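You operate a simulated robot arm through the tools that you are given. There is no shell and no other tool. Be economical: measure what you need, move in short steps, check, and stop when the job is done.

Carry out the task below with a simulated robot arm. There is one attempt and no reset: what you move stays moved.

JOB
Put things in order on the top of the grading table. At the end: the dirty grey felt wick stands where the teal spring stood; the purple valve coil stands where the grey worn nozzle stood; the grey worn nozzle stands where the dirty grey felt wick stood; the teal spring stands on top of the green change wheel; the orange tail valve is on the silver valve plate; whatever was shut is shut again. Leave all else as you found it, and nothing knocked over.

It is judged by the outcome, as a careful person would: the job done as asked, and still so three seconds after it is handed in. It fails if anything else is knocked over, pushed out of place, dropped, spilled or broken.

ROBOT AND FRAMES
A 6-joint arm with a two-finger parallel gripper, fixed in place. Base frame: the origin is at the foot of the arm, x ahead of it, y to its left, z up; the work surface is at about z = 0. Units: m, degrees, N and s.
With the tool pointing down near the work surface it reaches from about 0.18 to 0.46 m from the base axis. Its first joint turns from -70.0 to 70.0 degrees. Payload 1.9 kg.
Tool frame: the origin (TCP) lies between the finger pads and is the grasp point; the fingertips stand 0.023 m ahead of it; z points along the fingers, y is the line along which they close. The gripper opens to 0.094 m. The fingers are 0.038 m wide and 0.01 m thick; the gripper's body (0.054 by 0.096 m) begins 0.039 m behind the TCP.
Orientation is told as [roll, pitch, yaw] about the base's x, y, z axes, in that order, counted from this pose: with the fingers straight down and closing along the base's y, the tool's x points along the base's -x, its y along +y and its z along -z.

CONTROLS
- The arm moves only by the tool jog_arm. Its argument "steps" is a list of rows, each a list of 7 numbers: the shift along the tool's x, y, z in units of 50 mm (1.0 is 50 mm), then the turn, a rotation vector about the tool's x, y, z in units of 5 degrees (1.0 is 5 degrees), then the opening, from 0 (shut) to 1 (fully open). In form: [[tx, ty, tz, ax, ay, az, grip], ...]. A call has 1 to 8 rows; each row shifts and turns the commanded pose from where the row before left it, along the tool's axes as they then stand. A call with a number of a shift or a turn outside -1 to 1 is refused whole. Rows are played at 5 a second. More than 0.05 m and 8.6 degrees between two rows, or a gripper value outside its range, and nothing of the call is played. A pose out of reach is approached as far as the arm can. The call stops where the force on the tool passes 40 N (or 10 N more than at its start, if that is more) or the arm is blocked; 0.2 s more then pass. Each finger travels about 0.108 m/s and halts on what it meets, pressing with about 30 N; the grip force reading is that of the motor and also rises with nothing between the fingers. The clock runs only during rows and for 0.2 s after the last one: add rows that do not move to give the fingers time. The reply holds the time, the measured pose of the TCP, the force on the tool along the base axes, the opening and the grip force, in the units named above and with some noise, with the torque about the TCP (base axes, N m) and any sound that the robot's microphone picked up.
- Cameras (640 x 400 px; columns grow to the right, rows downward): "scene" is fixed at [0.0707, 0.3234, 0.4292]; the picture's right is [-0.63, -0.78, 0.00], its down [-0.41, 0.33, -0.85] and it looks along [0.66, -0.53, -0.53] (base axes); focal length 214 px, centre (320, 200). "wrist" rides on the gripper at [0.086, 0.016, -0.075] in the tool frame; the picture's right is [-0.18, 0.98, 0.00], its down [-0.58, -0.11, -0.81] and it looks along [-0.79, -0.15, 0.59] (tool axes); focal length 243 px, centre (320, 200). There is no depth. A picture from a camera that has moved, and an enlarged one, comes with that camera's place and axes in the base frame and with its lens.
- camera(camera): a new picture of that camera. It takes no simulated time.
- close_up(camera, box): a new picture of the part [left, top, right, bottom] of that camera's present view, enlarged. It takes no simulated time.
- job_done(): hands the job in; it is judged then, once.

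Work in short steps. Places have to be worked out from the pictures, the camera data and where the tool is seen: move nearer, look again, correct. Check each grasp and each placing, and mend what went wrong. You have 120 turns and 76 pictures in all, those below and enlarged ones among them. Open the gripper and draw the arm clear of the work before you hand the job in, unless the task says otherwise; then end with one line.

The tools are called after "Request:" by a JSON object that holds its "method" and its "body". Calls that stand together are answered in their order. jog_arm: Moves the arm, as the interface text tells. Its arguments: {"type":"object","properties":{"steps":{"type":"array","items":{"type":"array","items":{"type":"number"}}}},"required":["steps"]} The other tools are called the same way: camera (camera) takes a picture; close_up (camera, box) takes an enlarged picture of a part of a camera's view; job_done () hands the job in.

At the start:

```text
clock: 0.0
ee_pos: [0.3266, -0.0117, 0.3368]
ee_rot: [0.1, -0.1, -0.1]
ft_force: [0.4, 0.6, 0.3]
wrist_torque: [-0.02, -0.02, 0.06]
gripper_width: 0.0941
finger_force: 0.1
```

scene: 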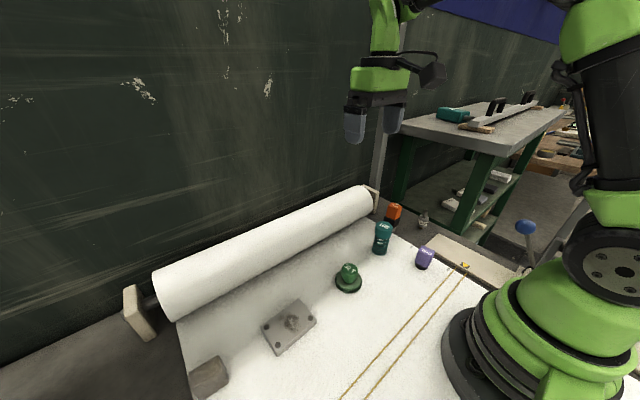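
wrist: 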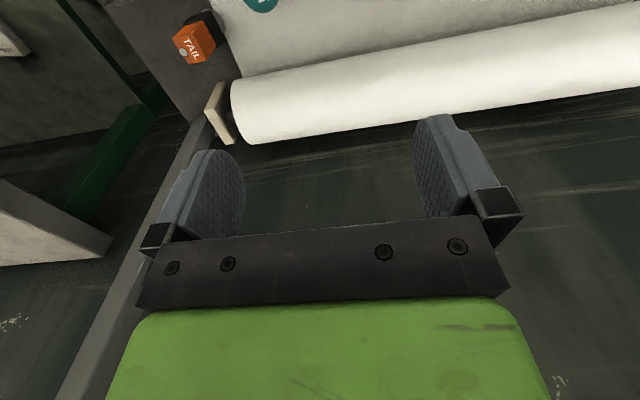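

I'll look at the scene in enlarged views first to identify all the objects.

Request:
{"method": "close_up", "body": {"camera": "scene", "box": [320, 180, 480, 280]}}

Request:
{"method": "close_up", "body": {"camera": "scene", "box": [160, 240, 416, 400]}}

Request:
{"method": "close_up", "body": {"camera": "scene", "box": [384, 200, 640, 360]}}

```text
4.00 times, centred on (400, 230) of scene
camera zoom: at [0.0707, 0.3234, 0.4292], right [-0.63, -0.78, 0.0], down [-0.41, 0.33, -0.85], along [0.66, -0.53, -0.53], focal length 858 px, centre (0, 80)
```

zoom: 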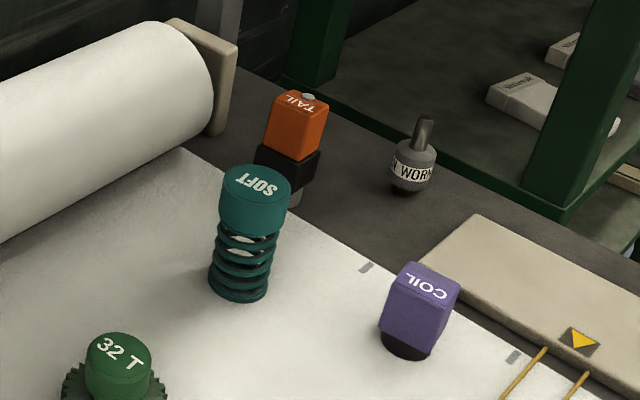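

```text
2.50 times, centred on (288, 320) of scene
camera zoom: at [0.0707, 0.3234, 0.4292], right [-0.63, -0.78, 0.0], down [-0.41, 0.33, -0.85], along [0.66, -0.53, -0.53], focal length 536 px, centre (400, -100)
```

zoom: 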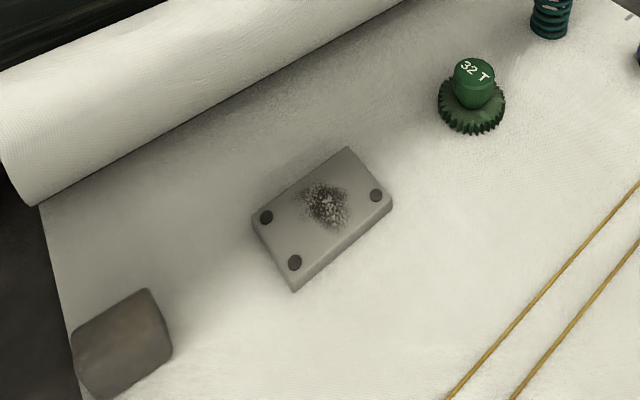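

```text
2.50 times, centred on (512, 280) of scene
camera zoom: at [0.0707, 0.3234, 0.4292], right [-0.63, -0.78, 0.0], down [-0.41, 0.33, -0.85], along [0.66, -0.53, -0.53], focal length 536 px, centre (-160, 0)
```

zoom: 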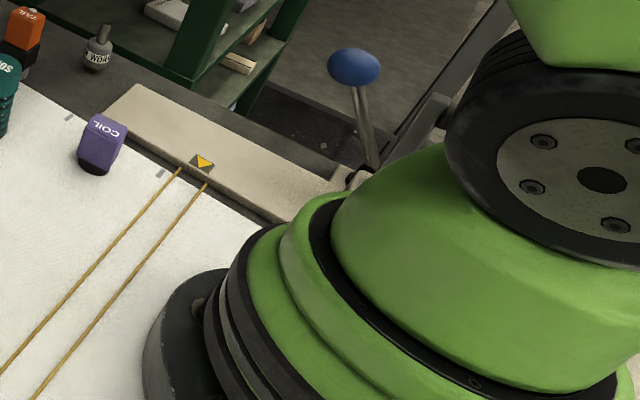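

The felt wick is not obvious (the grey block at lower left may be it or a paperweight). I'll tilt the tool so the wrist camera looks down over the table.

Request:
{"method": "jog_arm", "body": {"steps": [[0, 0, 0, 0, 1, 0, 1], [0, 0, 0, 0, 1, 0, 1], [0, 0, 0, 0, 1, 0, 1], [0, 0, 0, 0, 1, 0, 1], [0, 0, 0, 0, 1, 0, 1], [0, 0, 0, 0, 1, 0, 1], [0, 0, 0, 0, 1, 0, 1], [0, 0, 0, 0, 1, 0, 1]]}}

Request:
{"method": "camera", "body": {"camera": "wrist"}}

Request:
{"method": "camera", "body": {"camera": "scene"}}

```text
clock: 1.1
ee_pos: [0.3282, -0.0141, 0.3361]
ee_rot: [-1.9, 21.1, -0.8]
ft_force: [91.0, 19.8, -146.3]
wrist_torque: [-3.88, 2.29, -2.04]
gripper_width: 0.0939
finger_force: 0.0
out of reach, approached as far as the arm can: row 5
stopped in row 5: the force on the tool passed its limit (the readings are from after the stop); the commanded pose is now the measured one
```

```text
70 pictures are left
camera wrist: at [0.2735, 0.0033, 0.4361], right [0.17, 0.98, -0.1], down [0.83, -0.09, 0.55], along [0.53, -0.18, -0.83], focal length 243 px, centre (320, 200)
```

wrist: 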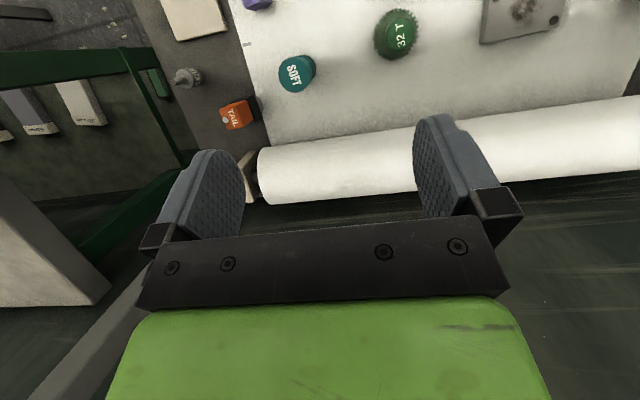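

```text
69 pictures are left
```

scene: 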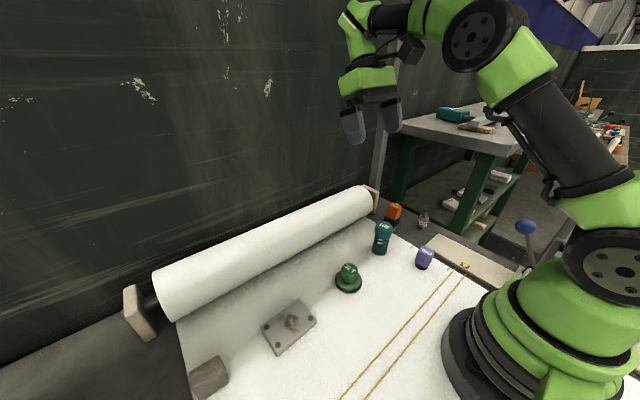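

The tilt hit a limit. I'll undo it by going back to vertical and retreat toward the base, for a downward view from straight pose.

Request:
{"method": "jog_arm", "body": {"steps": [[0, 0, 0, 0, -1, 0, 1], [0, 0, 0, 0, -1, 0, 1], [0.5, 0, 0, 0, -1, 0, 1], [0.6, 0, 0, 0, -1, 0, 1], [0.6, 0, 0.4, 0, 0, 0, 1], [0.6, 0, 0.4, 0, 0, 0, 1]]}}

Request:
{"method": "camera", "body": {"camera": "wrist"}}

```text
clock: 2.5
ee_pos: [0.2138, -0.0152, 0.3049]
ee_rot: [-1.4, 1.1, 0.0]
ft_force: [0.6, 0.5, 0.6]
wrist_torque: [-0.01, 0.01, -0.01]
gripper_width: 0.0941
finger_force: 0.0
```

```text
68 pictures are left
camera wrist: at [0.1274, 0.0027, 0.3812], right [0.19, 0.98, -0.03], down [0.6, -0.09, 0.8], along [0.78, -0.16, -0.6], focal length 243 px, centre (320, 200)
```

wrist: 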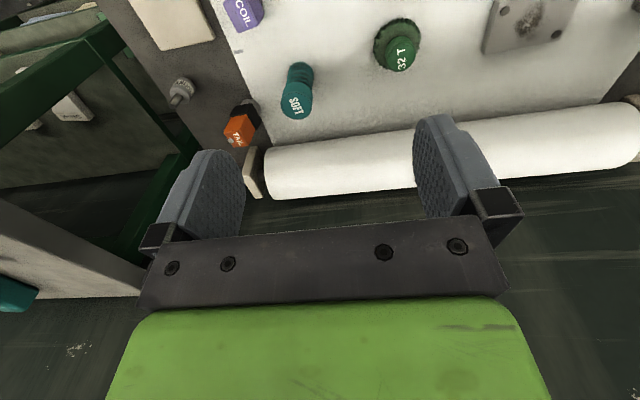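

Now I look to the left side: shift +y and turn the tool left.

Request:
{"method": "jog_arm", "body": {"steps": [[0, 0.7, 0, 0, 0, -1, 1], [0, 0.7, 0, 0, 0, -1, 1], [0, 0.7, 0, 0, 0, -1, 1], [0, 0.7, 0, 0, 0, -1, 1], [0, 0, 0, 0, 0, -1, 1]]}}

Request:
{"method": "camera", "body": {"camera": "wrist"}}

Request:
{"method": "camera", "body": {"camera": "scene"}}

```text
clock: 3.7
ee_pos: [0.1963, 0.1239, 0.3008]
ee_rot: [-0.8, 1.7, 25.0]
ft_force: [-0.4, 0.3, -0.4]
wrist_torque: [0.0, -0.04, 0.0]
gripper_width: 0.0939
finger_force: 0.0
```

```text
67 pictures are left
camera wrist: at [0.1115, 0.1031, 0.3791], right [-0.25, 0.97, -0.02], down [0.59, 0.17, 0.79], along [0.77, 0.19, -0.61], focal length 243 px, centre (320, 200)
```

wrist: 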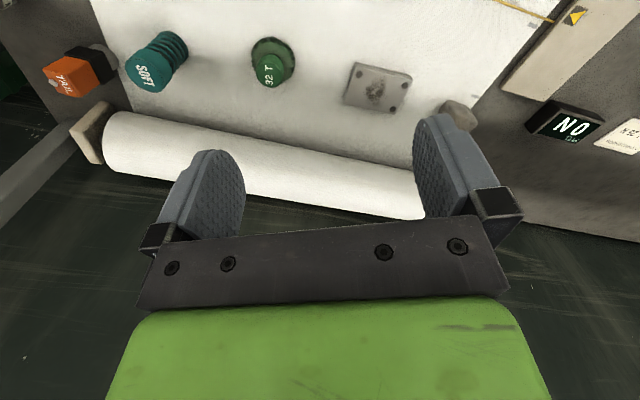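

```text
66 pictures are left
```

scene: 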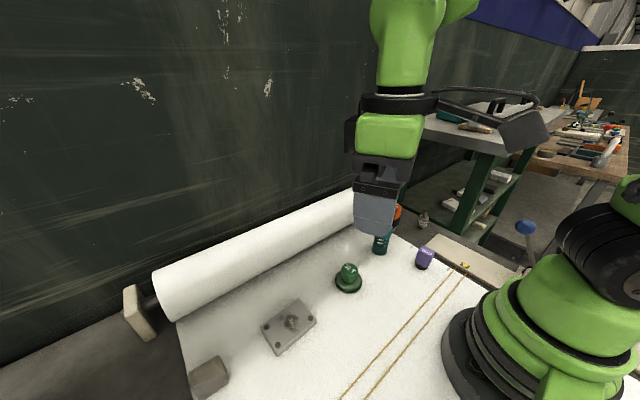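

There are items further left. I turn more to the left.

Request:
{"method": "jog_arm", "body": {"steps": [[0, 0, 0, 0, 0, -1, 1], [0, 0, 0, 0, 0, -1, 1], [0, 0, 0, 0, 0, -1, 1], [0, 0, 0, 0, 0, -1, 1], [0, 0, 0, 0, 0, -1, 1], [0, 0, 0, 0, 0, -1, 1]]}}

Request:
{"method": "camera", "body": {"camera": "wrist"}}

```text
clock: 5.1
ee_pos: [0.1945, 0.1217, 0.3024]
ee_rot: [0.2, 2.0, 55.0]
ft_force: [-0.2, 0.6, -0.9]
wrist_torque: [0.03, -0.01, 0.0]
gripper_width: 0.0939
finger_force: 0.1
```

```text
65 pictures are left
camera wrist: at [0.133, 0.0624, 0.3799], right [-0.7, 0.71, 0.0], down [0.44, 0.43, 0.79], along [0.56, 0.55, -0.62], focal length 243 px, centre (320, 200)
```

wrist: 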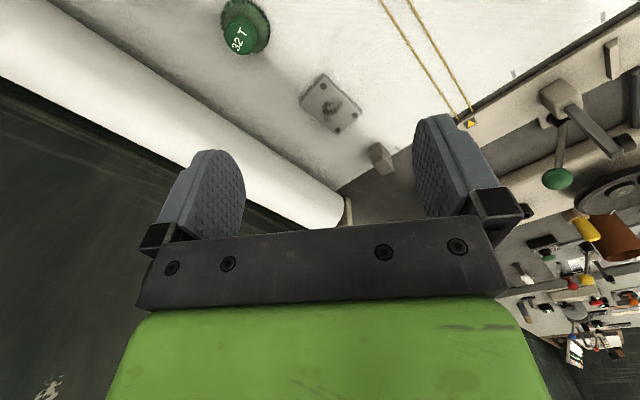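

Grey block at about (0.29, 0.38). Now swing to the right side to look there, and enlarge the block first.

Request:
{"method": "close_up", "body": {"camera": "wrist", "box": [290, 60, 450, 200]}}

Request:
{"method": "jog_arm", "body": {"steps": [[0, 0, 0, 0, 0, 1, 1], [0, 0, 0, 0, 0, 1, 1], [0, 0, 0, 0, 0, 1, 1], [0, 0, 0, 0, 0, 1, 1], [0, 0, 0, 0, 0, 1, 1], [0, 0, 0, 0, 0, 1, 1], [0, -0.5, 0, 0, 0, 1, 1], [0, -0.5, 0, 0, 0, 1, 1]]}}

Request:
{"method": "jog_arm", "body": {"steps": [[0, -0.7, 0, 0, 0, 1, 1], [0, -0.7, 0, 0, 0, 1, 1], [0, -0.5, 0, 0, 0, 1, 1], [0, -0.5, 0, 0, 0, 1, 1], [0, 0, 0, 0, 0, 1, 1], [0, 0, 0, 0, 0, 1, 1], [0, 0, 0, 0, 0, 1, 1], [0, 0, 0, 0, 0, 1, 1]]}}

Request:
{"method": "camera", "body": {"camera": "wrist"}}

Request:
{"method": "camera", "body": {"camera": "scene"}}

```text
2.86 times, centred on (370, 130) of wrist
camera zoom: at [0.133, 0.0624, 0.3799], right [-0.7, 0.71, 0.0], down [0.44, 0.43, 0.79], along [0.56, 0.55, -0.62], focal length 693 px, centre (177, 400)
```

zoom: 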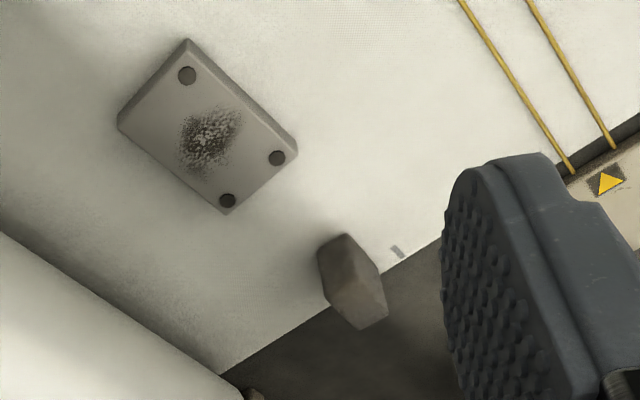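

```text
clock: 6.9
ee_pos: [0.2154, 0.0769, 0.3017]
ee_rot: [-1.0, 1.6, 14.9]
ft_force: [0.0, 0.2, -0.8]
wrist_torque: [-0.01, 0.01, -0.02]
gripper_width: 0.0943
finger_force: 0.0
```

```text
clock: 8.7
ee_pos: [0.2314, -0.0418, 0.3047]
ee_rot: [-1.7, 0.5, -25.1]
ft_force: [0.8, -1.5, 0.2]
wrist_torque: [0.01, -0.03, 0.0]
gripper_width: 0.0941
finger_force: 0.0
```

```text
63 pictures are left
camera wrist: at [0.1601, 0.0111, 0.3801], right [0.58, 0.81, -0.03], down [0.5, -0.33, 0.8], along [0.64, -0.49, -0.59], focal length 243 px, centre (320, 200)
```

wrist: 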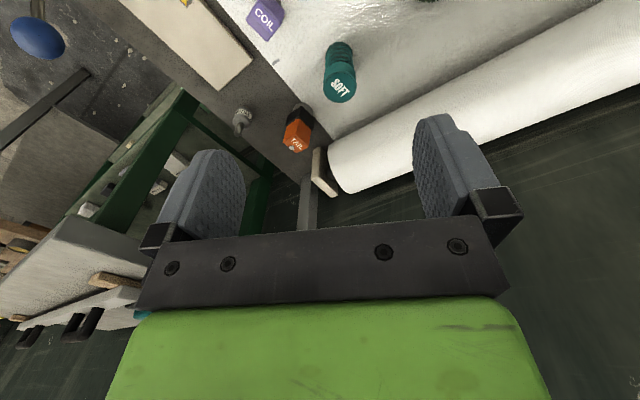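

```text
62 pictures are left
```

scene: 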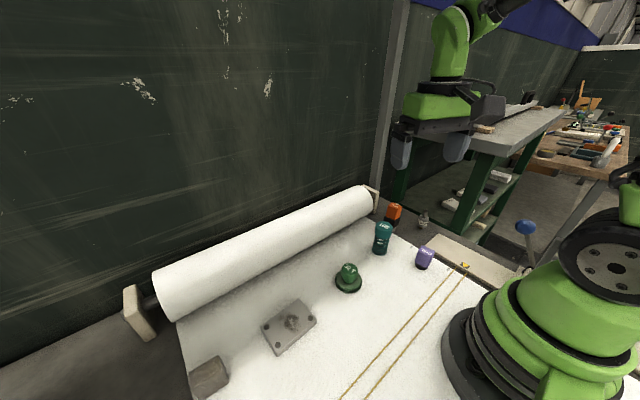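

The right side shows nothing new. I'll go to the left and look closely at the grey block and plate from lower.

Request:
{"method": "jog_arm", "body": {"steps": [[0, 0.7, 0, 0, 0, -1, 1], [0, 0.7, 0, 0, 0, -1, 1], [0, 0.7, 0, 0, 0, -1, 1], [0, 0.7, 0, 0, 0, -1, 1], [0, 0.7, 0, 0, 0, -1, 1], [0, 0.7, 0, 0, 0, -1, 1], [0, 0.7, 0, 0, 0, -1, 1], [0, 0.7, 0, 0, 0, -1, 1]]}}

Request:
{"method": "jog_arm", "body": {"steps": [[0, 0, 0.4, 0, 0, -1, 1], [0, 0, 0.4, 0, 0, -1, 1], [0, 0, 0.4, 0, 0, -1, 1], [0, 0, 0.4, 0, 0, -1, 1], [0, 0, 0, 0, 0, -1, 1], [0, 0, 0, 0, 0, -1, 1]]}}

Request:
{"method": "camera", "body": {"camera": "wrist"}}

```text
clock: 10.5
ee_pos: [0.2642, 0.2318, 0.2968]
ee_rot: [-1.1, 1.4, 15.0]
ft_force: [-0.8, -0.3, 0.3]
wrist_torque: [0.04, -0.02, 0.01]
gripper_width: 0.0939
finger_force: 0.1
```

```text
clock: 11.9
ee_pos: [0.2638, 0.2278, 0.2181]
ee_rot: [-0.3, 1.9, 45.0]
ft_force: [-0.5, 0.2, 0.2]
wrist_torque: [0.02, -0.02, 0.0]
gripper_width: 0.0938
finger_force: 0.1
```

```text
61 pictures are left
camera wrist: at [0.1924, 0.1799, 0.2954], right [-0.57, 0.82, -0.01], down [0.5, 0.35, 0.79], along [0.65, 0.44, -0.62], focal length 243 px, centre (320, 200)
```

wrist: 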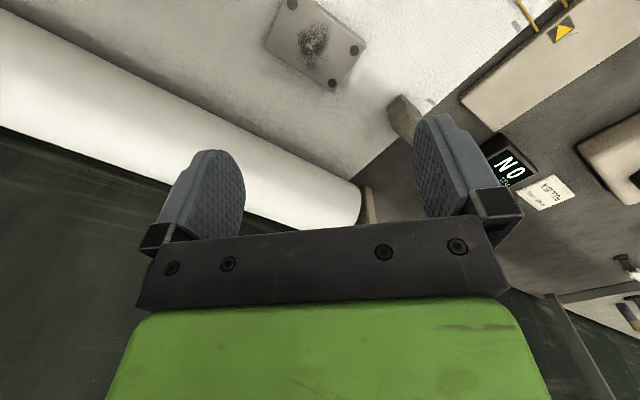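

There's a label and another beige box. Enlarge those.

Request:
{"method": "close_up", "body": {"camera": "wrist", "box": [480, 90, 640, 240]}}

Request:
{"method": "close_up", "body": {"camera": "wrist", "box": [250, 0, 450, 160]}}

```text
2.67 times, centred on (560, 165) of wrist
camera zoom: at [0.1924, 0.1799, 0.2954], right [-0.57, 0.82, -0.01], down [0.5, 0.35, 0.79], along [0.65, 0.44, -0.62], focal length 647 px, centre (-320, 293)
```

zoom: 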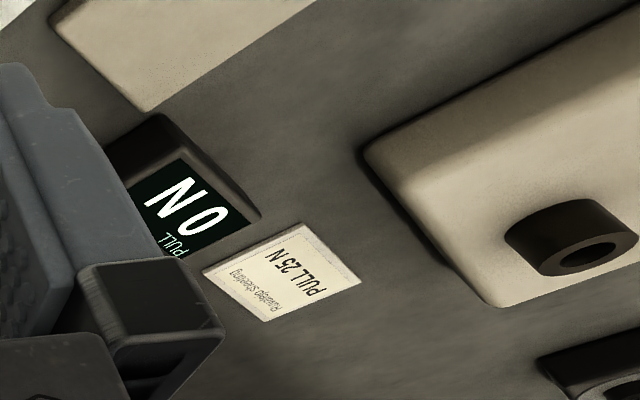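

```text
2.50 times, centred on (350, 80) of wrist
camera zoom: at [0.1924, 0.1799, 0.2954], right [-0.57, 0.82, -0.01], down [0.5, 0.35, 0.79], along [0.65, 0.44, -0.62], focal length 606 px, centre (245, 500)
```

zoom: 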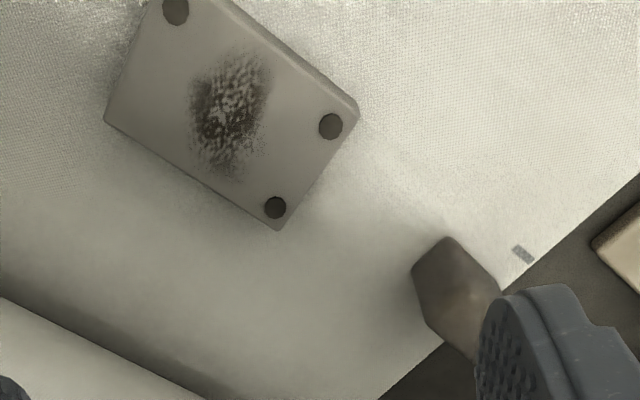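

The sheet must not be pulled (limit 25 N). I need an unobstructed look at the grey block: yaw further left and back slightly.

Request:
{"method": "jog_arm", "body": {"steps": [[0, 0, -0.5, 0, 0, -1, 1], [0, 0, -0.5, 0, 0, -1, 1], [0, 0, 0, 0, 0, -1, 1], [0, 0, 0, 0, 0, -1, 1], [0, 0, 0, 0, 0, -1, 1], [0, 0, 0, 0, 0, -1, 1]]}}

Request:
{"method": "close_up", "body": {"camera": "wrist", "box": [200, 0, 440, 150]}}

```text
clock: 13.3
ee_pos: [0.2662, 0.2304, 0.2688]
ee_rot: [0.9, 1.7, 75.0]
ft_force: [0.7, -0.1, -0.2]
wrist_torque: [-0.03, 0.02, 0.01]
gripper_width: 0.0943
finger_force: 0.1
```

```text
2.67 times, centred on (320, 75) of wrist
camera zoom: at [0.229, 0.1518, 0.346], right [-0.9, 0.43, 0.01], down [0.27, 0.55, 0.79], along [0.34, 0.71, -0.62], focal length 647 px, centre (320, 533)
```

zoom: 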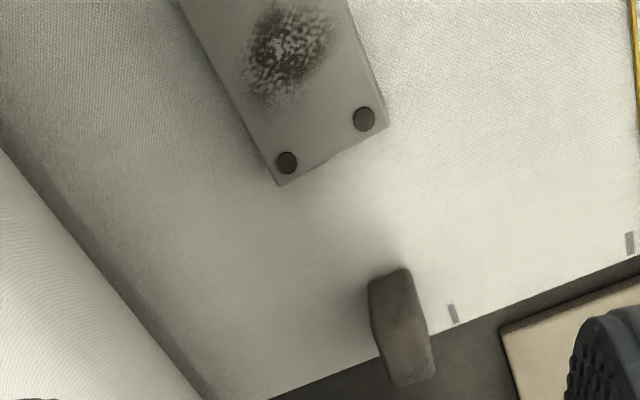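

The grey block has no label and no other candidate is visible, so I take it to be the felt wick (I'll check close up later). First the spring: turn to yaw 0 and go above it.

Request:
{"method": "jog_arm", "body": {"steps": [[0, 0, 0, 0, 0, 1, 1], [0, 0, 0, 0, 0, 1, 1], [0, 0, 0, 0, 0, 1, 1], [0, 0, 0, 0, 0, 1, 1], [0, 0, 0, 0, 0, 1, 1], [0, 0, 0, 0, 0, 1, 1], [0, 0, 0, 0, 0, 1, 1], [0, 0, 0, 0, 0, 1, 1]]}}

Request:
{"method": "jog_arm", "body": {"steps": [[0, 0, 0, 0, 0, 1, 1], [0, 0, 0, 0, 0, 1, 1], [0, 0, 0, 0, 0, 1, 1], [0, 0, 0, 0, 0, 1, 1], [0, 0, 0, 0, 0, 1, 1], [0, 0, 0, 0, 0, 1, 1], [0, 0, 0, 0, 0, 1, 1], [0, -0.8, 0, 0, 0, 0, 1]]}}

Request:
{"method": "jog_arm", "body": {"steps": [[0, -0.8, 0, 0, 0, 0, 1], [0, -0.8, 0, 0, 0, 0, 1], [0, -0.8, 0, 0, 0, 0, 1], [-0.3, -0.8, 0, 0, 0, 0, 1], [-0.3, -0.8, 0.3, 0, 0, 0, 1], [0, -0.8, 0.3, 0, 0, 0, 1], [0, -0.3, 0, 0, 0, 0, 1]]}}

Request:
{"method": "camera", "body": {"camera": "wrist"}}

```text
clock: 15.1
ee_pos: [0.2659, 0.229, 0.2688]
ee_rot: [-0.5, 1.9, 34.9]
ft_force: [-0.1, -0.1, 0.4]
wrist_torque: [0.02, 0.02, -0.03]
gripper_width: 0.094
finger_force: 0.0
```

```text
clock: 16.9
ee_pos: [0.2676, 0.1899, 0.2699]
ee_rot: [-1.3, 1.2, -0.1]
ft_force: [0.2, 0.1, 0.0]
wrist_torque: [-0.01, -0.01, 0.01]
gripper_width: 0.0941
finger_force: 0.1
```

```text
clock: 18.5
ee_pos: [0.2977, -0.0644, 0.2445]
ee_rot: [-1.4, 1.2, -0.1]
ft_force: [1.0, 0.5, 0.1]
wrist_torque: [-0.04, 0.01, 0.01]
gripper_width: 0.0941
finger_force: 0.1
```

```text
57 pictures are left
camera wrist: at [0.2128, -0.0476, 0.32], right [0.18, 0.98, -0.03], down [0.6, -0.09, 0.8], along [0.78, -0.16, -0.6], focal length 243 px, centre (320, 200)
```

wrist: 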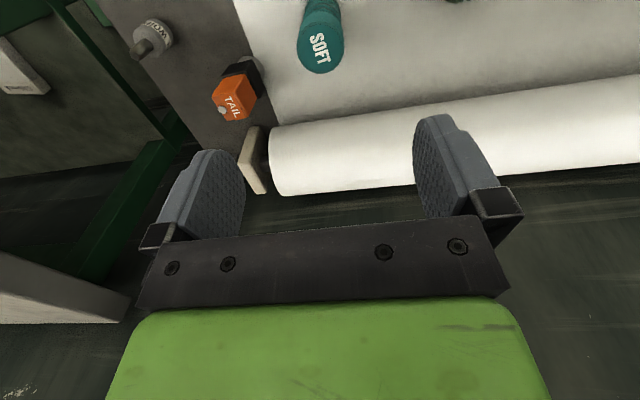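

Triangulated spring cap top ≈ (0.298, -0.068, 0.088). I straighten the tilt, and descend part-way with open gripper.

Request:
{"method": "jog_arm", "body": {"steps": [[0, -0.07, 0, -0.28, -0.24, 0, 1], [0, 0, 0.8, 0, 0, 0, 1], [0, 0, 0.8, 0, 0, 0, 1], [0, 0, 0.4, 0, 0, 0, 1], [0, 0, 0, 0, 0, 0, 1]]}}

Request:
{"method": "camera", "body": {"camera": "wrist"}}

Request:
{"method": "close_up", "body": {"camera": "scene", "box": [300, 150, 460, 280]}}

```text
clock: 19.7
ee_pos: [0.2948, -0.0696, 0.1409]
ee_rot: [0.0, 0.0, -0.1]
ft_force: [0.8, 0.4, 0.2]
wrist_torque: [-0.01, 0.01, 0.02]
gripper_width: 0.0939
finger_force: 0.0
```

```text
56 pictures are left
camera wrist: at [0.207, -0.0532, 0.2168], right [0.19, 0.98, 0.0], down [0.58, -0.11, 0.81], along [0.79, -0.15, -0.59], focal length 243 px, centre (320, 200)
```

wrist: 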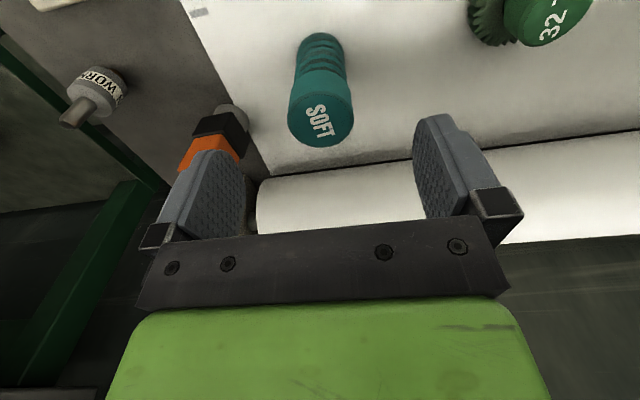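

```text
3.08 times, centred on (380, 215) of scene
camera zoom: at [0.0707, 0.3234, 0.4292], right [-0.63, -0.78, 0.0], down [-0.41, 0.33, -0.85], along [0.66, -0.53, -0.53], focal length 660 px, centre (135, 154)
```

zoom: 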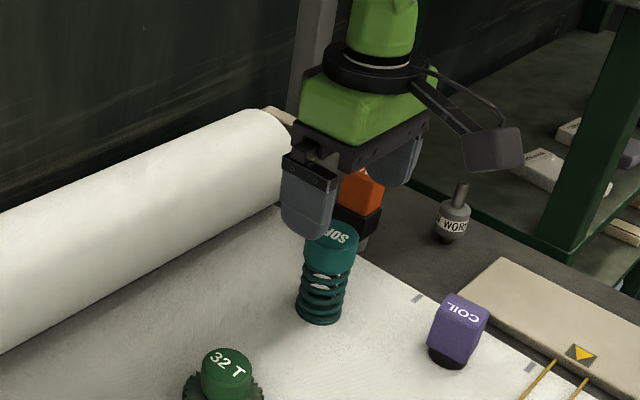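

Spring centre refined to (0.299, -0.069). Descend to z≈0.07 and close on the cap.

Request:
{"method": "jog_arm", "body": {"steps": [[-0.08, 0, 0.6, 0, 0, 0, 1], [0, 0, 0.6, 0, 0, 0, 1], [0, 0, 0.22, 0, 0, 0, 1], [0, 0, 0, 0, 0, 0, 1]]}}

Request:
{"method": "jog_arm", "body": {"steps": [[0, 0, 0, 0, 0, 0, 0.6], [0, 0, 0, 0, 0, 0, 0.4], [0, 0, 0, 0, 0, 0, 0.2], [0, 0, 0, 0, 0, 0, 0.1], [0, 0, 0, 0, 0, 0, 0.1]]}}

Request:
{"method": "camera", "body": {"camera": "wrist"}}

```text
clock: 20.7
ee_pos: [0.2995, -0.0705, 0.0735]
ee_rot: [0.0, 0.0, -0.1]
ft_force: [-0.5, 0.5, 0.3]
wrist_torque: [0.0, -0.01, 0.03]
gripper_width: 0.0941
finger_force: 0.0
```

```text
clock: 21.9
ee_pos: [0.3003, -0.0692, 0.0731]
ee_rot: [0.0, 0.0, 0.0]
ft_force: [0.6, -0.9, 1.3]
wrist_torque: [-0.02, -0.05, 0.01]
gripper_width: 0.041
finger_force: 29.7
```

```text
54 pictures are left
camera wrist: at [0.2128, -0.0536, 0.1481], right [0.18, 0.98, 0.0], down [0.58, -0.11, 0.81], along [0.79, -0.15, -0.59], focal length 243 px, centre (320, 200)
```

wrist: 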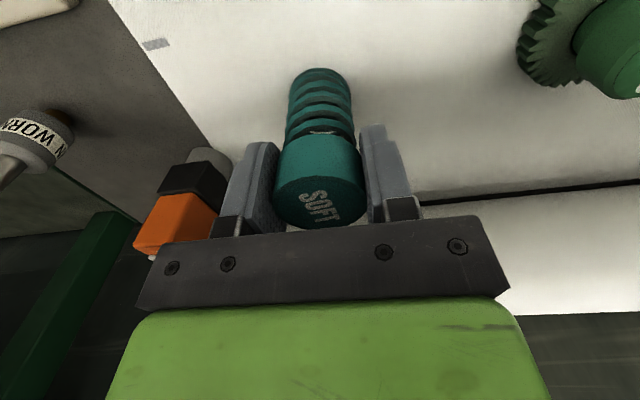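

Gripped (0.041). Lift 0.10 and carry toward above the green wheel knob (est. top at (0.284, 0.070, 0.047)).

Request:
{"method": "jog_arm", "body": {"steps": [[0, 0, -0.3, 0, 0, 0, 0.1], [0, 0, -0.6, 0, 0, 0, 0.1], [0, 0, -0.6, 0, 0, 0, 0.1], [0, 0, -0.6, 0, 0, 0, 0.1], [0, 0.7, 0, 0, 0, 0, 0.1], [0.1, 0.7, 0, 0, 0, 0, 0.1], [0.2, 0.7, 0, 0, 0, 0, 0.1], [0, 0.4, 0, 0, 0, 0, 0.1]]}}

Request:
{"method": "camera", "body": {"camera": "wrist"}}

Request:
{"method": "close_up", "body": {"camera": "scene", "box": [270, 150, 430, 310]}}

```text
clock: 23.7
ee_pos: [0.2856, 0.0552, 0.1781]
ee_rot: [-0.1, 0.0, -0.1]
ft_force: [0.2, -0.5, 0.1]
wrist_torque: [-0.02, 0.0, 0.01]
gripper_width: 0.0096
finger_force: 0.1
```

```text
53 pictures are left
camera wrist: at [0.1984, 0.0717, 0.2532], right [0.19, 0.98, 0.0], down [0.58, -0.11, 0.81], along [0.79, -0.15, -0.59], focal length 243 px, centre (320, 200)
```

wrist: 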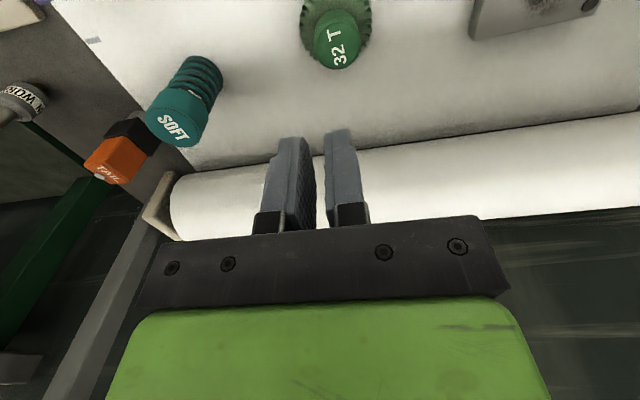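

```text
2.50 times, centred on (350, 230) of scene
camera zoom: at [0.0707, 0.3234, 0.4292], right [-0.63, -0.78, 0.0], down [-0.41, 0.33, -0.85], along [0.66, -0.53, -0.53], focal length 536 px, centre (245, 125)
```

zoom: 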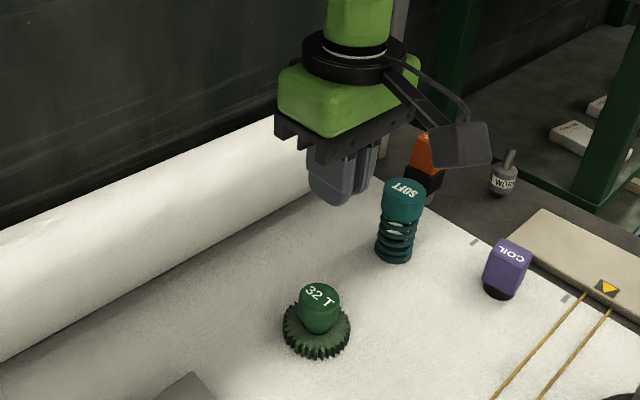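

The spring slipped out and stays standing at its place. I go back above it and look before regrasping lower and lifting more gently.

Request:
{"method": "jog_arm", "body": {"steps": [[0, 0, 0, 0, 0, 0, 1], [0, -0.7, 0, 0, 0, 0, 1], [-0.1, -0.7, 0, 0, 0, 0, 1], [-0.15, -0.7, 0, 0, 0, 0, 1], [0, -0.38, 0.3, 0, 0, 0, 1], [0, 0, 0.3, 0, 0, 0, 1], [0, 0, 0, 0, 0, 0, 1]]}}

Request:
{"method": "camera", "body": {"camera": "wrist"}}

```text
clock: 25.3
ee_pos: [0.2993, -0.0685, 0.151]
ee_rot: [0.0, 0.0, -0.1]
ft_force: [-0.6, 0.0, 0.0]
wrist_torque: [0.03, -0.05, 0.05]
gripper_width: 0.094
finger_force: 0.0
```

```text
51 pictures are left
camera wrist: at [0.2108, -0.0525, 0.2254], right [0.19, 0.98, 0.0], down [0.58, -0.11, 0.81], along [0.79, -0.15, -0.59], focal length 243 px, centre (320, 200)
```

wrist: 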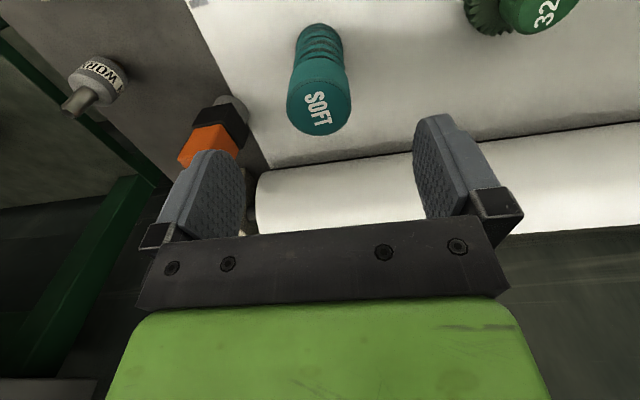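

Spring is unmoved at (0.2995, -0.069). Descend to z≈0.057 so the pads cover cap and shoulder, close fully.

Request:
{"method": "jog_arm", "body": {"steps": [[0, 0, 0.7, 0, 0, 0, 1], [0, 0, 0.7, 0, 0, 0, 1], [0, 0, 0.48, 0, 0, 0, 1], [0, 0, 0, 0, 0, 0, 0.6], [0, 0, 0, 0, 0, 0, 0.4], [0, 0, 0, 0, 0, 0, 0], [0, 0, 0, 0, 0, 0, 0], [0, 0, 0, 0, 0, 0, 0]]}}

Request:
{"method": "jog_arm", "body": {"steps": [[0, 0, -0.05, 0, 0, 0, 0], [0, 0, -0.05, 0, 0, 0, 0], [0, 0, -0.05, 0, 0, 0, 0], [0, 0, -0.05, 0, 0, 0, 0]]}}

Request:
{"method": "camera", "body": {"camera": "wrist"}}

```text
clock: 27.1
ee_pos: [0.2971, -0.0679, 0.0549]
ee_rot: [0.0, 0.0, 0.0]
ft_force: [0.3, -0.1, 0.0]
wrist_torque: [0.0, 0.07, -0.02]
gripper_width: 0.0404
finger_force: 30.1
```

```text
clock: 28.1
ee_pos: [0.2985, -0.0676, 0.0652]
ee_rot: [0.0, -0.1, 0.0]
ft_force: [0.2, 0.5, -1.6]
wrist_torque: [0.02, -0.01, 0.01]
gripper_width: 0.0403
finger_force: 30.3
```

```text
50 pictures are left
camera wrist: at [0.2101, -0.0529, 0.1402], right [0.18, 0.98, 0.0], down [0.58, -0.11, 0.81], along [0.79, -0.15, -0.59], focal length 243 px, centre (320, 200)
```

wrist: 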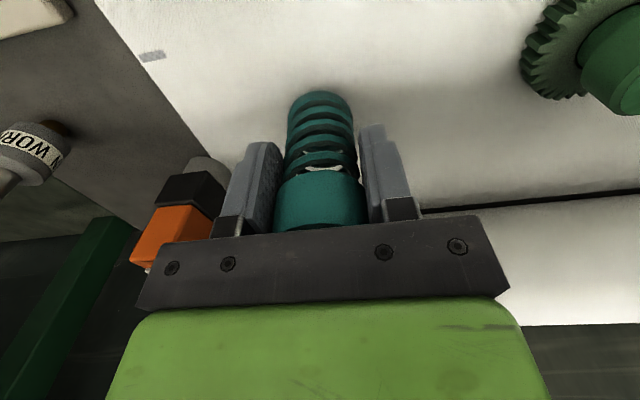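

The spring seems to be coming up (1.6 N load). Continue lifting gently and check.

Request:
{"method": "jog_arm", "body": {"steps": [[0, 0, -0.1, 0, 0, 0, 0], [0, 0, -0.15, 0, 0, 0, 0], [0, 0, -0.15, 0, 0, 0, 0], [0, 0, -0.2, 0, 0, 0, 0], [0, 0, -0.2, 0, 0, 0, 0], [0, 0, -0.2, 0, 0, 0, 0], [0, 0, 0, 0, 0, 0, 0]]}}

Request:
{"method": "camera", "body": {"camera": "wrist"}}

```text
clock: 29.7
ee_pos: [0.2971, -0.0681, 0.1147]
ee_rot: [0.1, 0.0, 0.0]
ft_force: [-0.2, 0.0, -1.1]
wrist_torque: [0.03, 0.03, 0.0]
gripper_width: 0.0402
finger_force: 30.0
```

```text
49 pictures are left
camera wrist: at [0.2094, -0.0525, 0.1899], right [0.19, 0.98, 0.0], down [0.58, -0.11, 0.81], along [0.79, -0.15, -0.59], focal length 243 px, centre (320, 200)
```

wrist: 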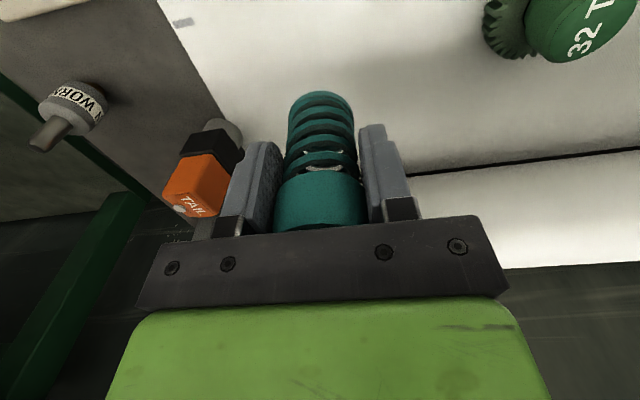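

Holding steady. Raise a bit more and carry gently toward the wheel.

Request:
{"method": "jog_arm", "body": {"steps": [[0, 0, -0.2, 0, 0, 0, 0], [0, 0.2, -0.2, 0, 0, 0, 0], [0, 0.4, 0, 0, 0, 0, 0], [0, 0.45, 0, 0, 0, 0, 0], [0.1, 0.45, 0, 0, 0, 0, 0], [0.1, 0.45, 0, 0, 0, 0, 0], [0.05, 0.45, 0, 0, 0, 0, 0], [0, 0.35, 0, 0, 0, 0, 0]]}}

Request:
{"method": "camera", "body": {"camera": "wrist"}}

Request:
{"method": "close_up", "body": {"camera": "scene", "box": [270, 170, 430, 310]}}

```text
clock: 31.5
ee_pos: [0.2836, 0.0697, 0.1351]
ee_rot: [0.0, 0.2, -0.1]
ft_force: [-0.1, 0.1, -0.6]
wrist_torque: [0.01, 0.04, 0.02]
gripper_width: 0.0403
finger_force: 29.9
```

```text
48 pictures are left
camera wrist: at [0.196, 0.0849, 0.2102], right [0.19, 0.98, 0.0], down [0.58, -0.11, 0.81], along [0.79, -0.15, -0.59], focal length 243 px, centre (320, 200)
```

wrist: 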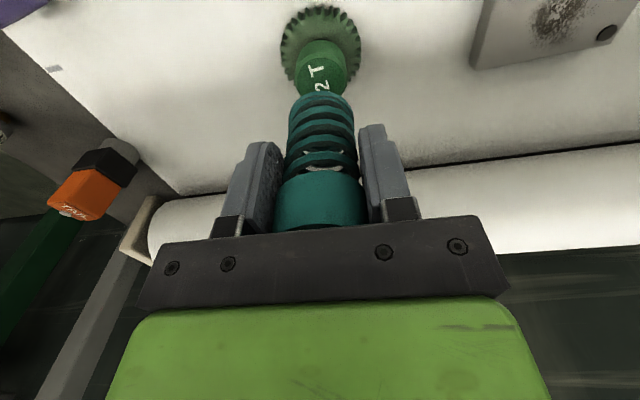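

```text
2.86 times, centred on (350, 240) of scene
camera zoom: at [0.0707, 0.3234, 0.4292], right [-0.63, -0.78, 0.0], down [-0.41, 0.33, -0.85], along [0.66, -0.53, -0.53], focal length 613 px, centre (234, 86)
```

zoom: 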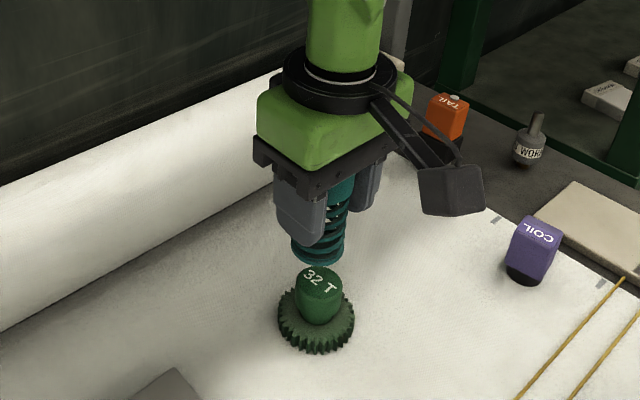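

Need a finer alignment. Enlarge both views of the knob and spring bottom.

Request:
{"method": "close_up", "body": {"camera": "wrist", "box": [260, 0, 390, 130]}}

Request:
{"method": "close_up", "body": {"camera": "scene", "box": [320, 220, 400, 300]}}

```text
3.08 times, centred on (325, 65) of wrist
camera zoom: at [0.196, 0.0849, 0.2102], right [0.19, 0.98, 0.0], down [0.58, -0.11, 0.81], along [0.79, -0.15, -0.59], focal length 746 px, centre (305, 615)
```

zoom: 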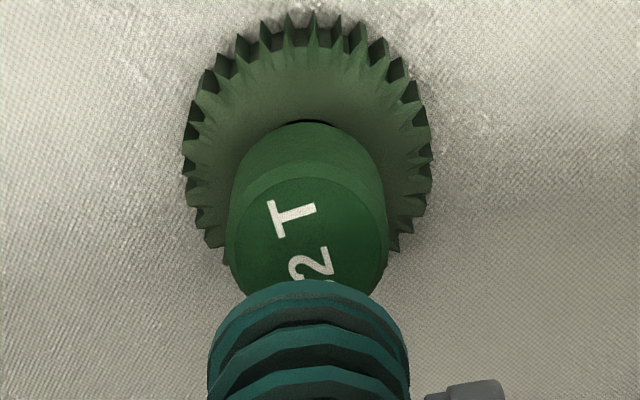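

```text
5.00 times, centred on (360, 260) of scene
camera zoom: at [0.0707, 0.3234, 0.4292], right [-0.63, -0.78, 0.0], down [-0.41, 0.33, -0.85], along [0.66, -0.53, -0.53], focal length 1072 px, centre (120, -100)
```

zoom: 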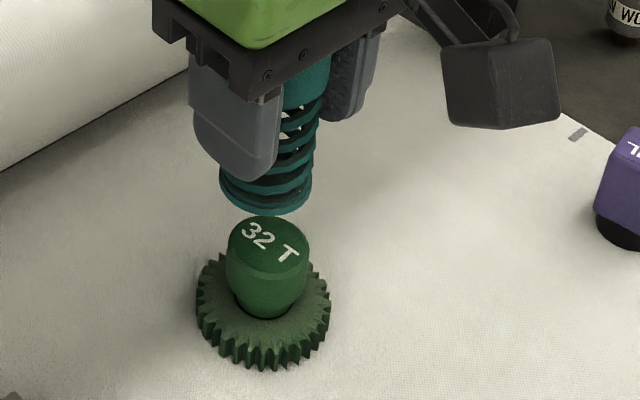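

Knob top ≈ (0.280, 0.070, 0.045); spring bottom is centred on the TCP at z≈0.08. Shift back 3 mm and lower slowly.

Request:
{"method": "jog_arm", "body": {"steps": [[0.065, 0, 0.1, 0, 0, 0, 0], [0, 0, 0.15, 0, 0, 0, 0], [0, 0, 0.15, 0, 0, 0, 0], [0, 0, 0.1, 0, 0, 0, 0], [0, 0, 0.08, 0, 0, 0, 0], [0, 0, 0, 0, 0, 0, 0]]}}

Request:
{"method": "close_up", "body": {"camera": "scene", "box": [320, 220, 400, 300]}}

Request:
{"method": "close_up", "body": {"camera": "wrist", "box": [260, 0, 390, 130]}}

```text
clock: 32.9
ee_pos: [0.2813, 0.0682, 0.1061]
ee_rot: [0.0, 0.0, -0.1]
ft_force: [0.5, 0.0, -0.7]
wrist_torque: [-0.01, 0.04, -0.01]
gripper_width: 0.0403
finger_force: 29.8
```

```text
5.00 times, centred on (360, 260) of scene
camera zoom: at [0.0707, 0.3234, 0.4292], right [-0.63, -0.78, 0.0], down [-0.41, 0.33, -0.85], along [0.66, -0.53, -0.53], focal length 1072 px, centre (120, -100)
```

zoom: 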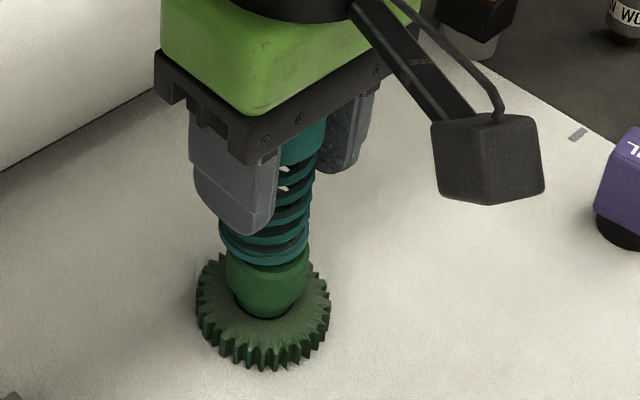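

```text
3.08 times, centred on (325, 65) of wrist
camera zoom: at [0.1944, 0.0847, 0.181], right [0.19, 0.98, 0.0], down [0.58, -0.11, 0.81], along [0.79, -0.15, -0.59], focal length 746 px, centre (305, 615)
```

zoom: 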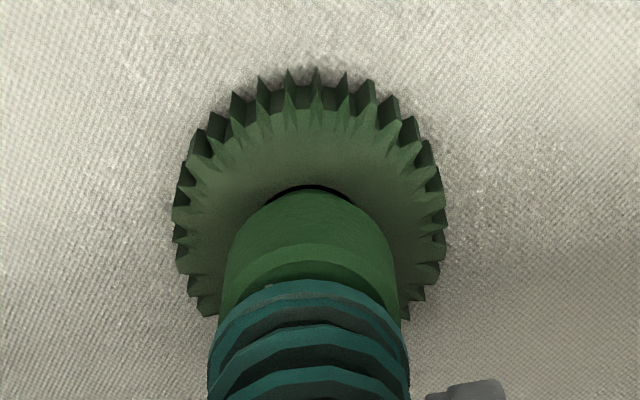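

Nearly there: shift ~2 mm toward base and 0.7 mm in y, then lower the last ~6 mm in small steps watching force.

Request:
{"method": "jog_arm", "body": {"steps": [[0.045, 0.015, 0.03, 0, 0, 0, 0], [0, 0, 0.04, 0, 0, 0, 0], [0, 0, 0.03, 0, 0, 0, 0], [0, 0, 0, 0, 0, 0, 0]]}}

Request:
{"method": "close_up", "body": {"camera": "scene", "box": [320, 220, 400, 300]}}

```text
clock: 33.9
ee_pos: [0.2792, 0.0708, 0.1021]
ee_rot: [-0.1, -0.2, 0.0]
ft_force: [-1.9, -4.5, 36.1]
wrist_torque: [-0.02, -0.18, 0.11]
gripper_width: 0.0404
finger_force: 30.2
```

```text
5.00 times, centred on (360, 260) of scene
camera zoom: at [0.0706, 0.3234, 0.4293], right [-0.63, -0.78, 0.0], down [-0.41, 0.33, -0.85], along [0.66, -0.53, -0.53], focal length 1072 px, centre (120, -100)
```

zoom: 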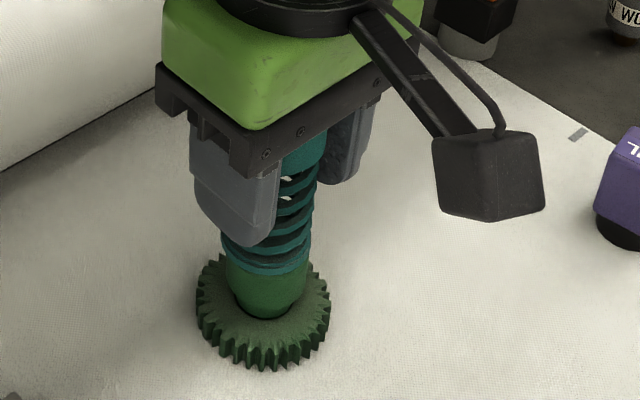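

Contact made with 36 N; back off 1 mm to relieve pressure, then check and release.

Request:
{"method": "jog_arm", "body": {"steps": [[0, 0, -0.02, 0, 0, 0, 0], [0, 0, 0, 0, 0, 0, 0]]}}

```text
clock: 34.5
ee_pos: [0.2794, 0.0691, 0.1013]
ee_rot: [0.0, 0.0, 0.0]
ft_force: [7.7, -1.9, 7.1]
wrist_torque: [0.03, -0.46, -0.14]
gripper_width: 0.0401
finger_force: 29.7
```

Load is down to 7 N. Open slowly and check.

Request:
{"method": "jog_arm", "body": {"steps": [[0, 0, 0, 0, 0, 0, 0.5], [0, 0, 0, 0, 0, 0, 0.7], [0, 0, 0, 0, 0, 0, 1], [0, 0, 0, 0, 0, 0, 1]]}}

Request:
{"method": "close_up", "body": {"camera": "scene", "box": [320, 220, 400, 300]}}

```text
clock: 35.5
ee_pos: [0.2797, 0.0696, 0.1009]
ee_rot: [0.0, -0.1, -0.1]
ft_force: [-0.1, -0.4, 0.1]
wrist_torque: [-0.01, 0.03, 0.0]
gripper_width: 0.0938
finger_force: 0.2
```

```text
5.00 times, centred on (360, 260) of scene
camera zoom: at [0.0707, 0.3234, 0.4292], right [-0.63, -0.78, 0.0], down [-0.41, 0.33, -0.85], along [0.66, -0.53, -0.53], focal length 1072 px, centre (120, -100)
```

zoom: 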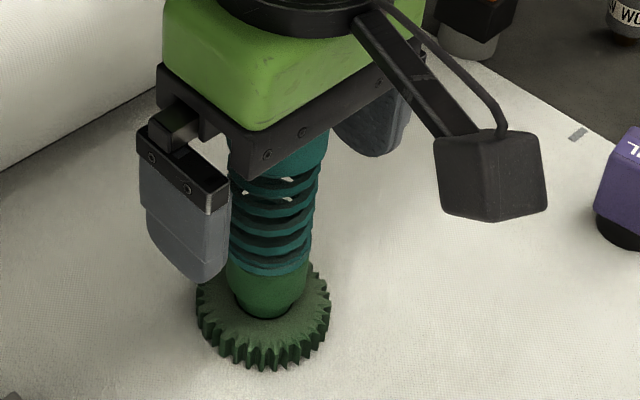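

The spring stands on the wheel. Rise straight up, then move left toward the wick with turning.

Request:
{"method": "jog_arm", "body": {"steps": [[0, 0, -0.3, 0, 0, 0, 1], [0, 0, -0.6, 0, 0, 0, 1], [0, 0, -0.8, 0, 0, 0, 1], [0, 0, -0.8, 0, 0, 0, 1], [0, 0.8, 0, 0, 0, -1, 1], [0, 0.8, 0, 0, 0, -1, 1], [0, 0.8, 0, 0, 0, -1, 1], [0, 0.8, 0, 0, 0, -1, 1]]}}

Request:
{"method": "jog_arm", "body": {"steps": [[0, 0, 0, 0, 0, -1, 1], [0, 0, 0, 0, 0, -1, 1], [0, 0, 0, 0, 0, -1, 1], [0, 0, 0, 0, 0, -1, 1], [0, 0, 0.2, 0, 0, -1, 1], [0, 0, 0.3, 0, 0, -1, 1], [0, 0, 0.3, 0, 0, -1, 1], [0, 0, 0, 0, 0, 0, 1]]}}

Request:
{"method": "camera", "body": {"camera": "wrist"}}

Request:
{"method": "camera", "body": {"camera": "scene"}}

```text
clock: 37.3
ee_pos: [0.2551, 0.2259, 0.2275]
ee_rot: [0.0, 0.0, 20.0]
ft_force: [0.7, 0.0, 0.6]
wrist_torque: [0.0, -0.03, 0.03]
gripper_width: 0.0939
finger_force: 0.2
```

```text
clock: 39.1
ee_pos: [0.2591, 0.2273, 0.1864]
ee_rot: [0.0, 0.0, 55.0]
ft_force: [0.6, 0.4, 0.2]
wrist_torque: [0.01, 0.01, 0.0]
gripper_width: 0.0944
finger_force: 0.3
```

```text
40 pictures are left
camera wrist: at [0.1946, 0.166, 0.2611], right [-0.7, 0.71, 0.0], down [0.42, 0.41, 0.81], along [0.58, 0.56, -0.59], focal length 243 px, centre (320, 200)
```

wrist: 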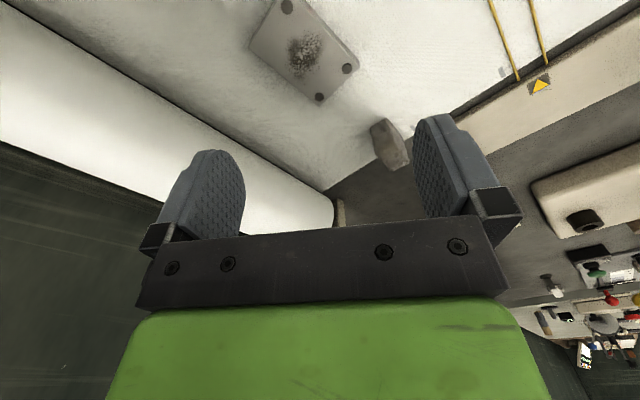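

```text
39 pictures are left
```

scene: 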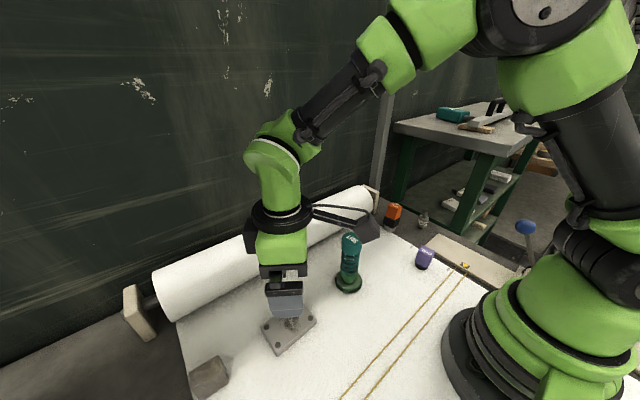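

Spring stands fine. Enlarge the block in both views to locate it precisely.

Request:
{"method": "close_up", "body": {"camera": "wrist", "box": [340, 100, 440, 180]}}

Request:
{"method": "close_up", "body": {"camera": "scene", "box": [170, 336, 250, 400]}}

```text
5.00 times, centred on (390, 140) of wrist
camera zoom: at [0.1946, 0.166, 0.2611], right [-0.7, 0.71, 0.0], down [0.42, 0.41, 0.81], along [0.58, 0.56, -0.59], focal length 1213 px, centre (-30, 500)
```

zoom: 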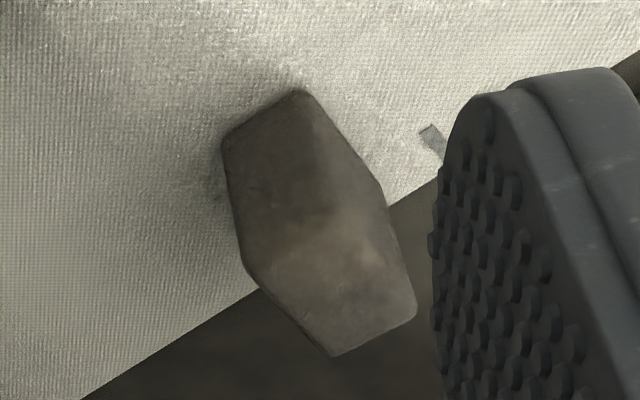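

```text
6.25 times, centred on (210, 368) of scene
camera zoom: at [0.0707, 0.3234, 0.4292], right [-0.63, -0.78, 0.0], down [-0.41, 0.33, -0.85], along [0.66, -0.53, -0.53], focal length 1340 px, centre (1008, -850)
```

zoom: 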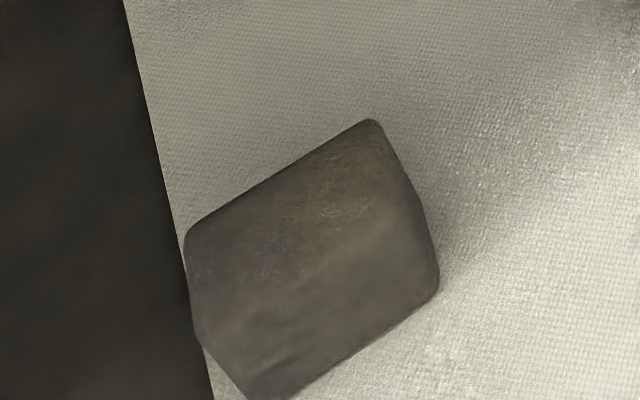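

Block is about 22×44×46 mm, centred near (0.282, 0.373), long side along y. I turn to yaw 87° to grip across the thin side and move above it.

Request:
{"method": "jog_arm", "body": {"steps": [[0, 0, 0, 0, 0, -1, 1], [0, 0, 0, 0, 0, -1, 1], [0, 0, 0, 0, 0, -1, 1], [0, 0, 0, 0, 0, -1, 1], [0, 0, 0, 0, 0, -1, 1], [0, 0, 0, 0, 0, -1, 1], [0, 0, 0, 0, 0, -0.4, 1], [-0.5, 0, 0, 0, 0, 0, 1]]}}

Request:
{"method": "jog_arm", "body": {"steps": [[-0.6, 0, 0, 0, 0, 0, 1], [-0.6, -0.15, 0, 0, 0, 0, 1], [-0.6, -0.15, 0.2, 0, 0, 0, 1], [-0.44, 0, 0.4, 0, 0, 0, 1], [0, 0, 0.5, 0, 0, 0, 1], [0, 0, 0, 0, 0, 0, 1]]}}

Request:
{"method": "camera", "body": {"camera": "wrist"}}

```text
clock: 40.9
ee_pos: [0.2589, 0.2531, 0.1859]
ee_rot: [-0.1, 0.0, 87.1]
ft_force: [-0.6, 0.2, -0.1]
wrist_torque: [0.03, -0.01, 0.04]
gripper_width: 0.0939
finger_force: 0.2
```

```text
clock: 42.3
ee_pos: [0.2813, 0.3628, 0.1308]
ee_rot: [0.0, 0.1, 87.0]
ft_force: [-0.5, -0.8, -0.3]
wrist_torque: [0.0, 0.0, 0.0]
gripper_width: 0.094
finger_force: 0.0
```

```text
36 pictures are left
camera wrist: at [0.259, 0.277, 0.2058], right [-0.97, 0.24, 0.0], down [0.14, 0.58, 0.81], along [0.19, 0.78, -0.59], focal length 243 px, centre (320, 200)
```

wrist: 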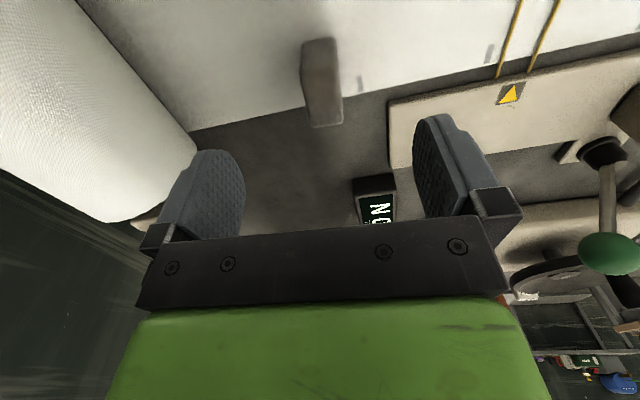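

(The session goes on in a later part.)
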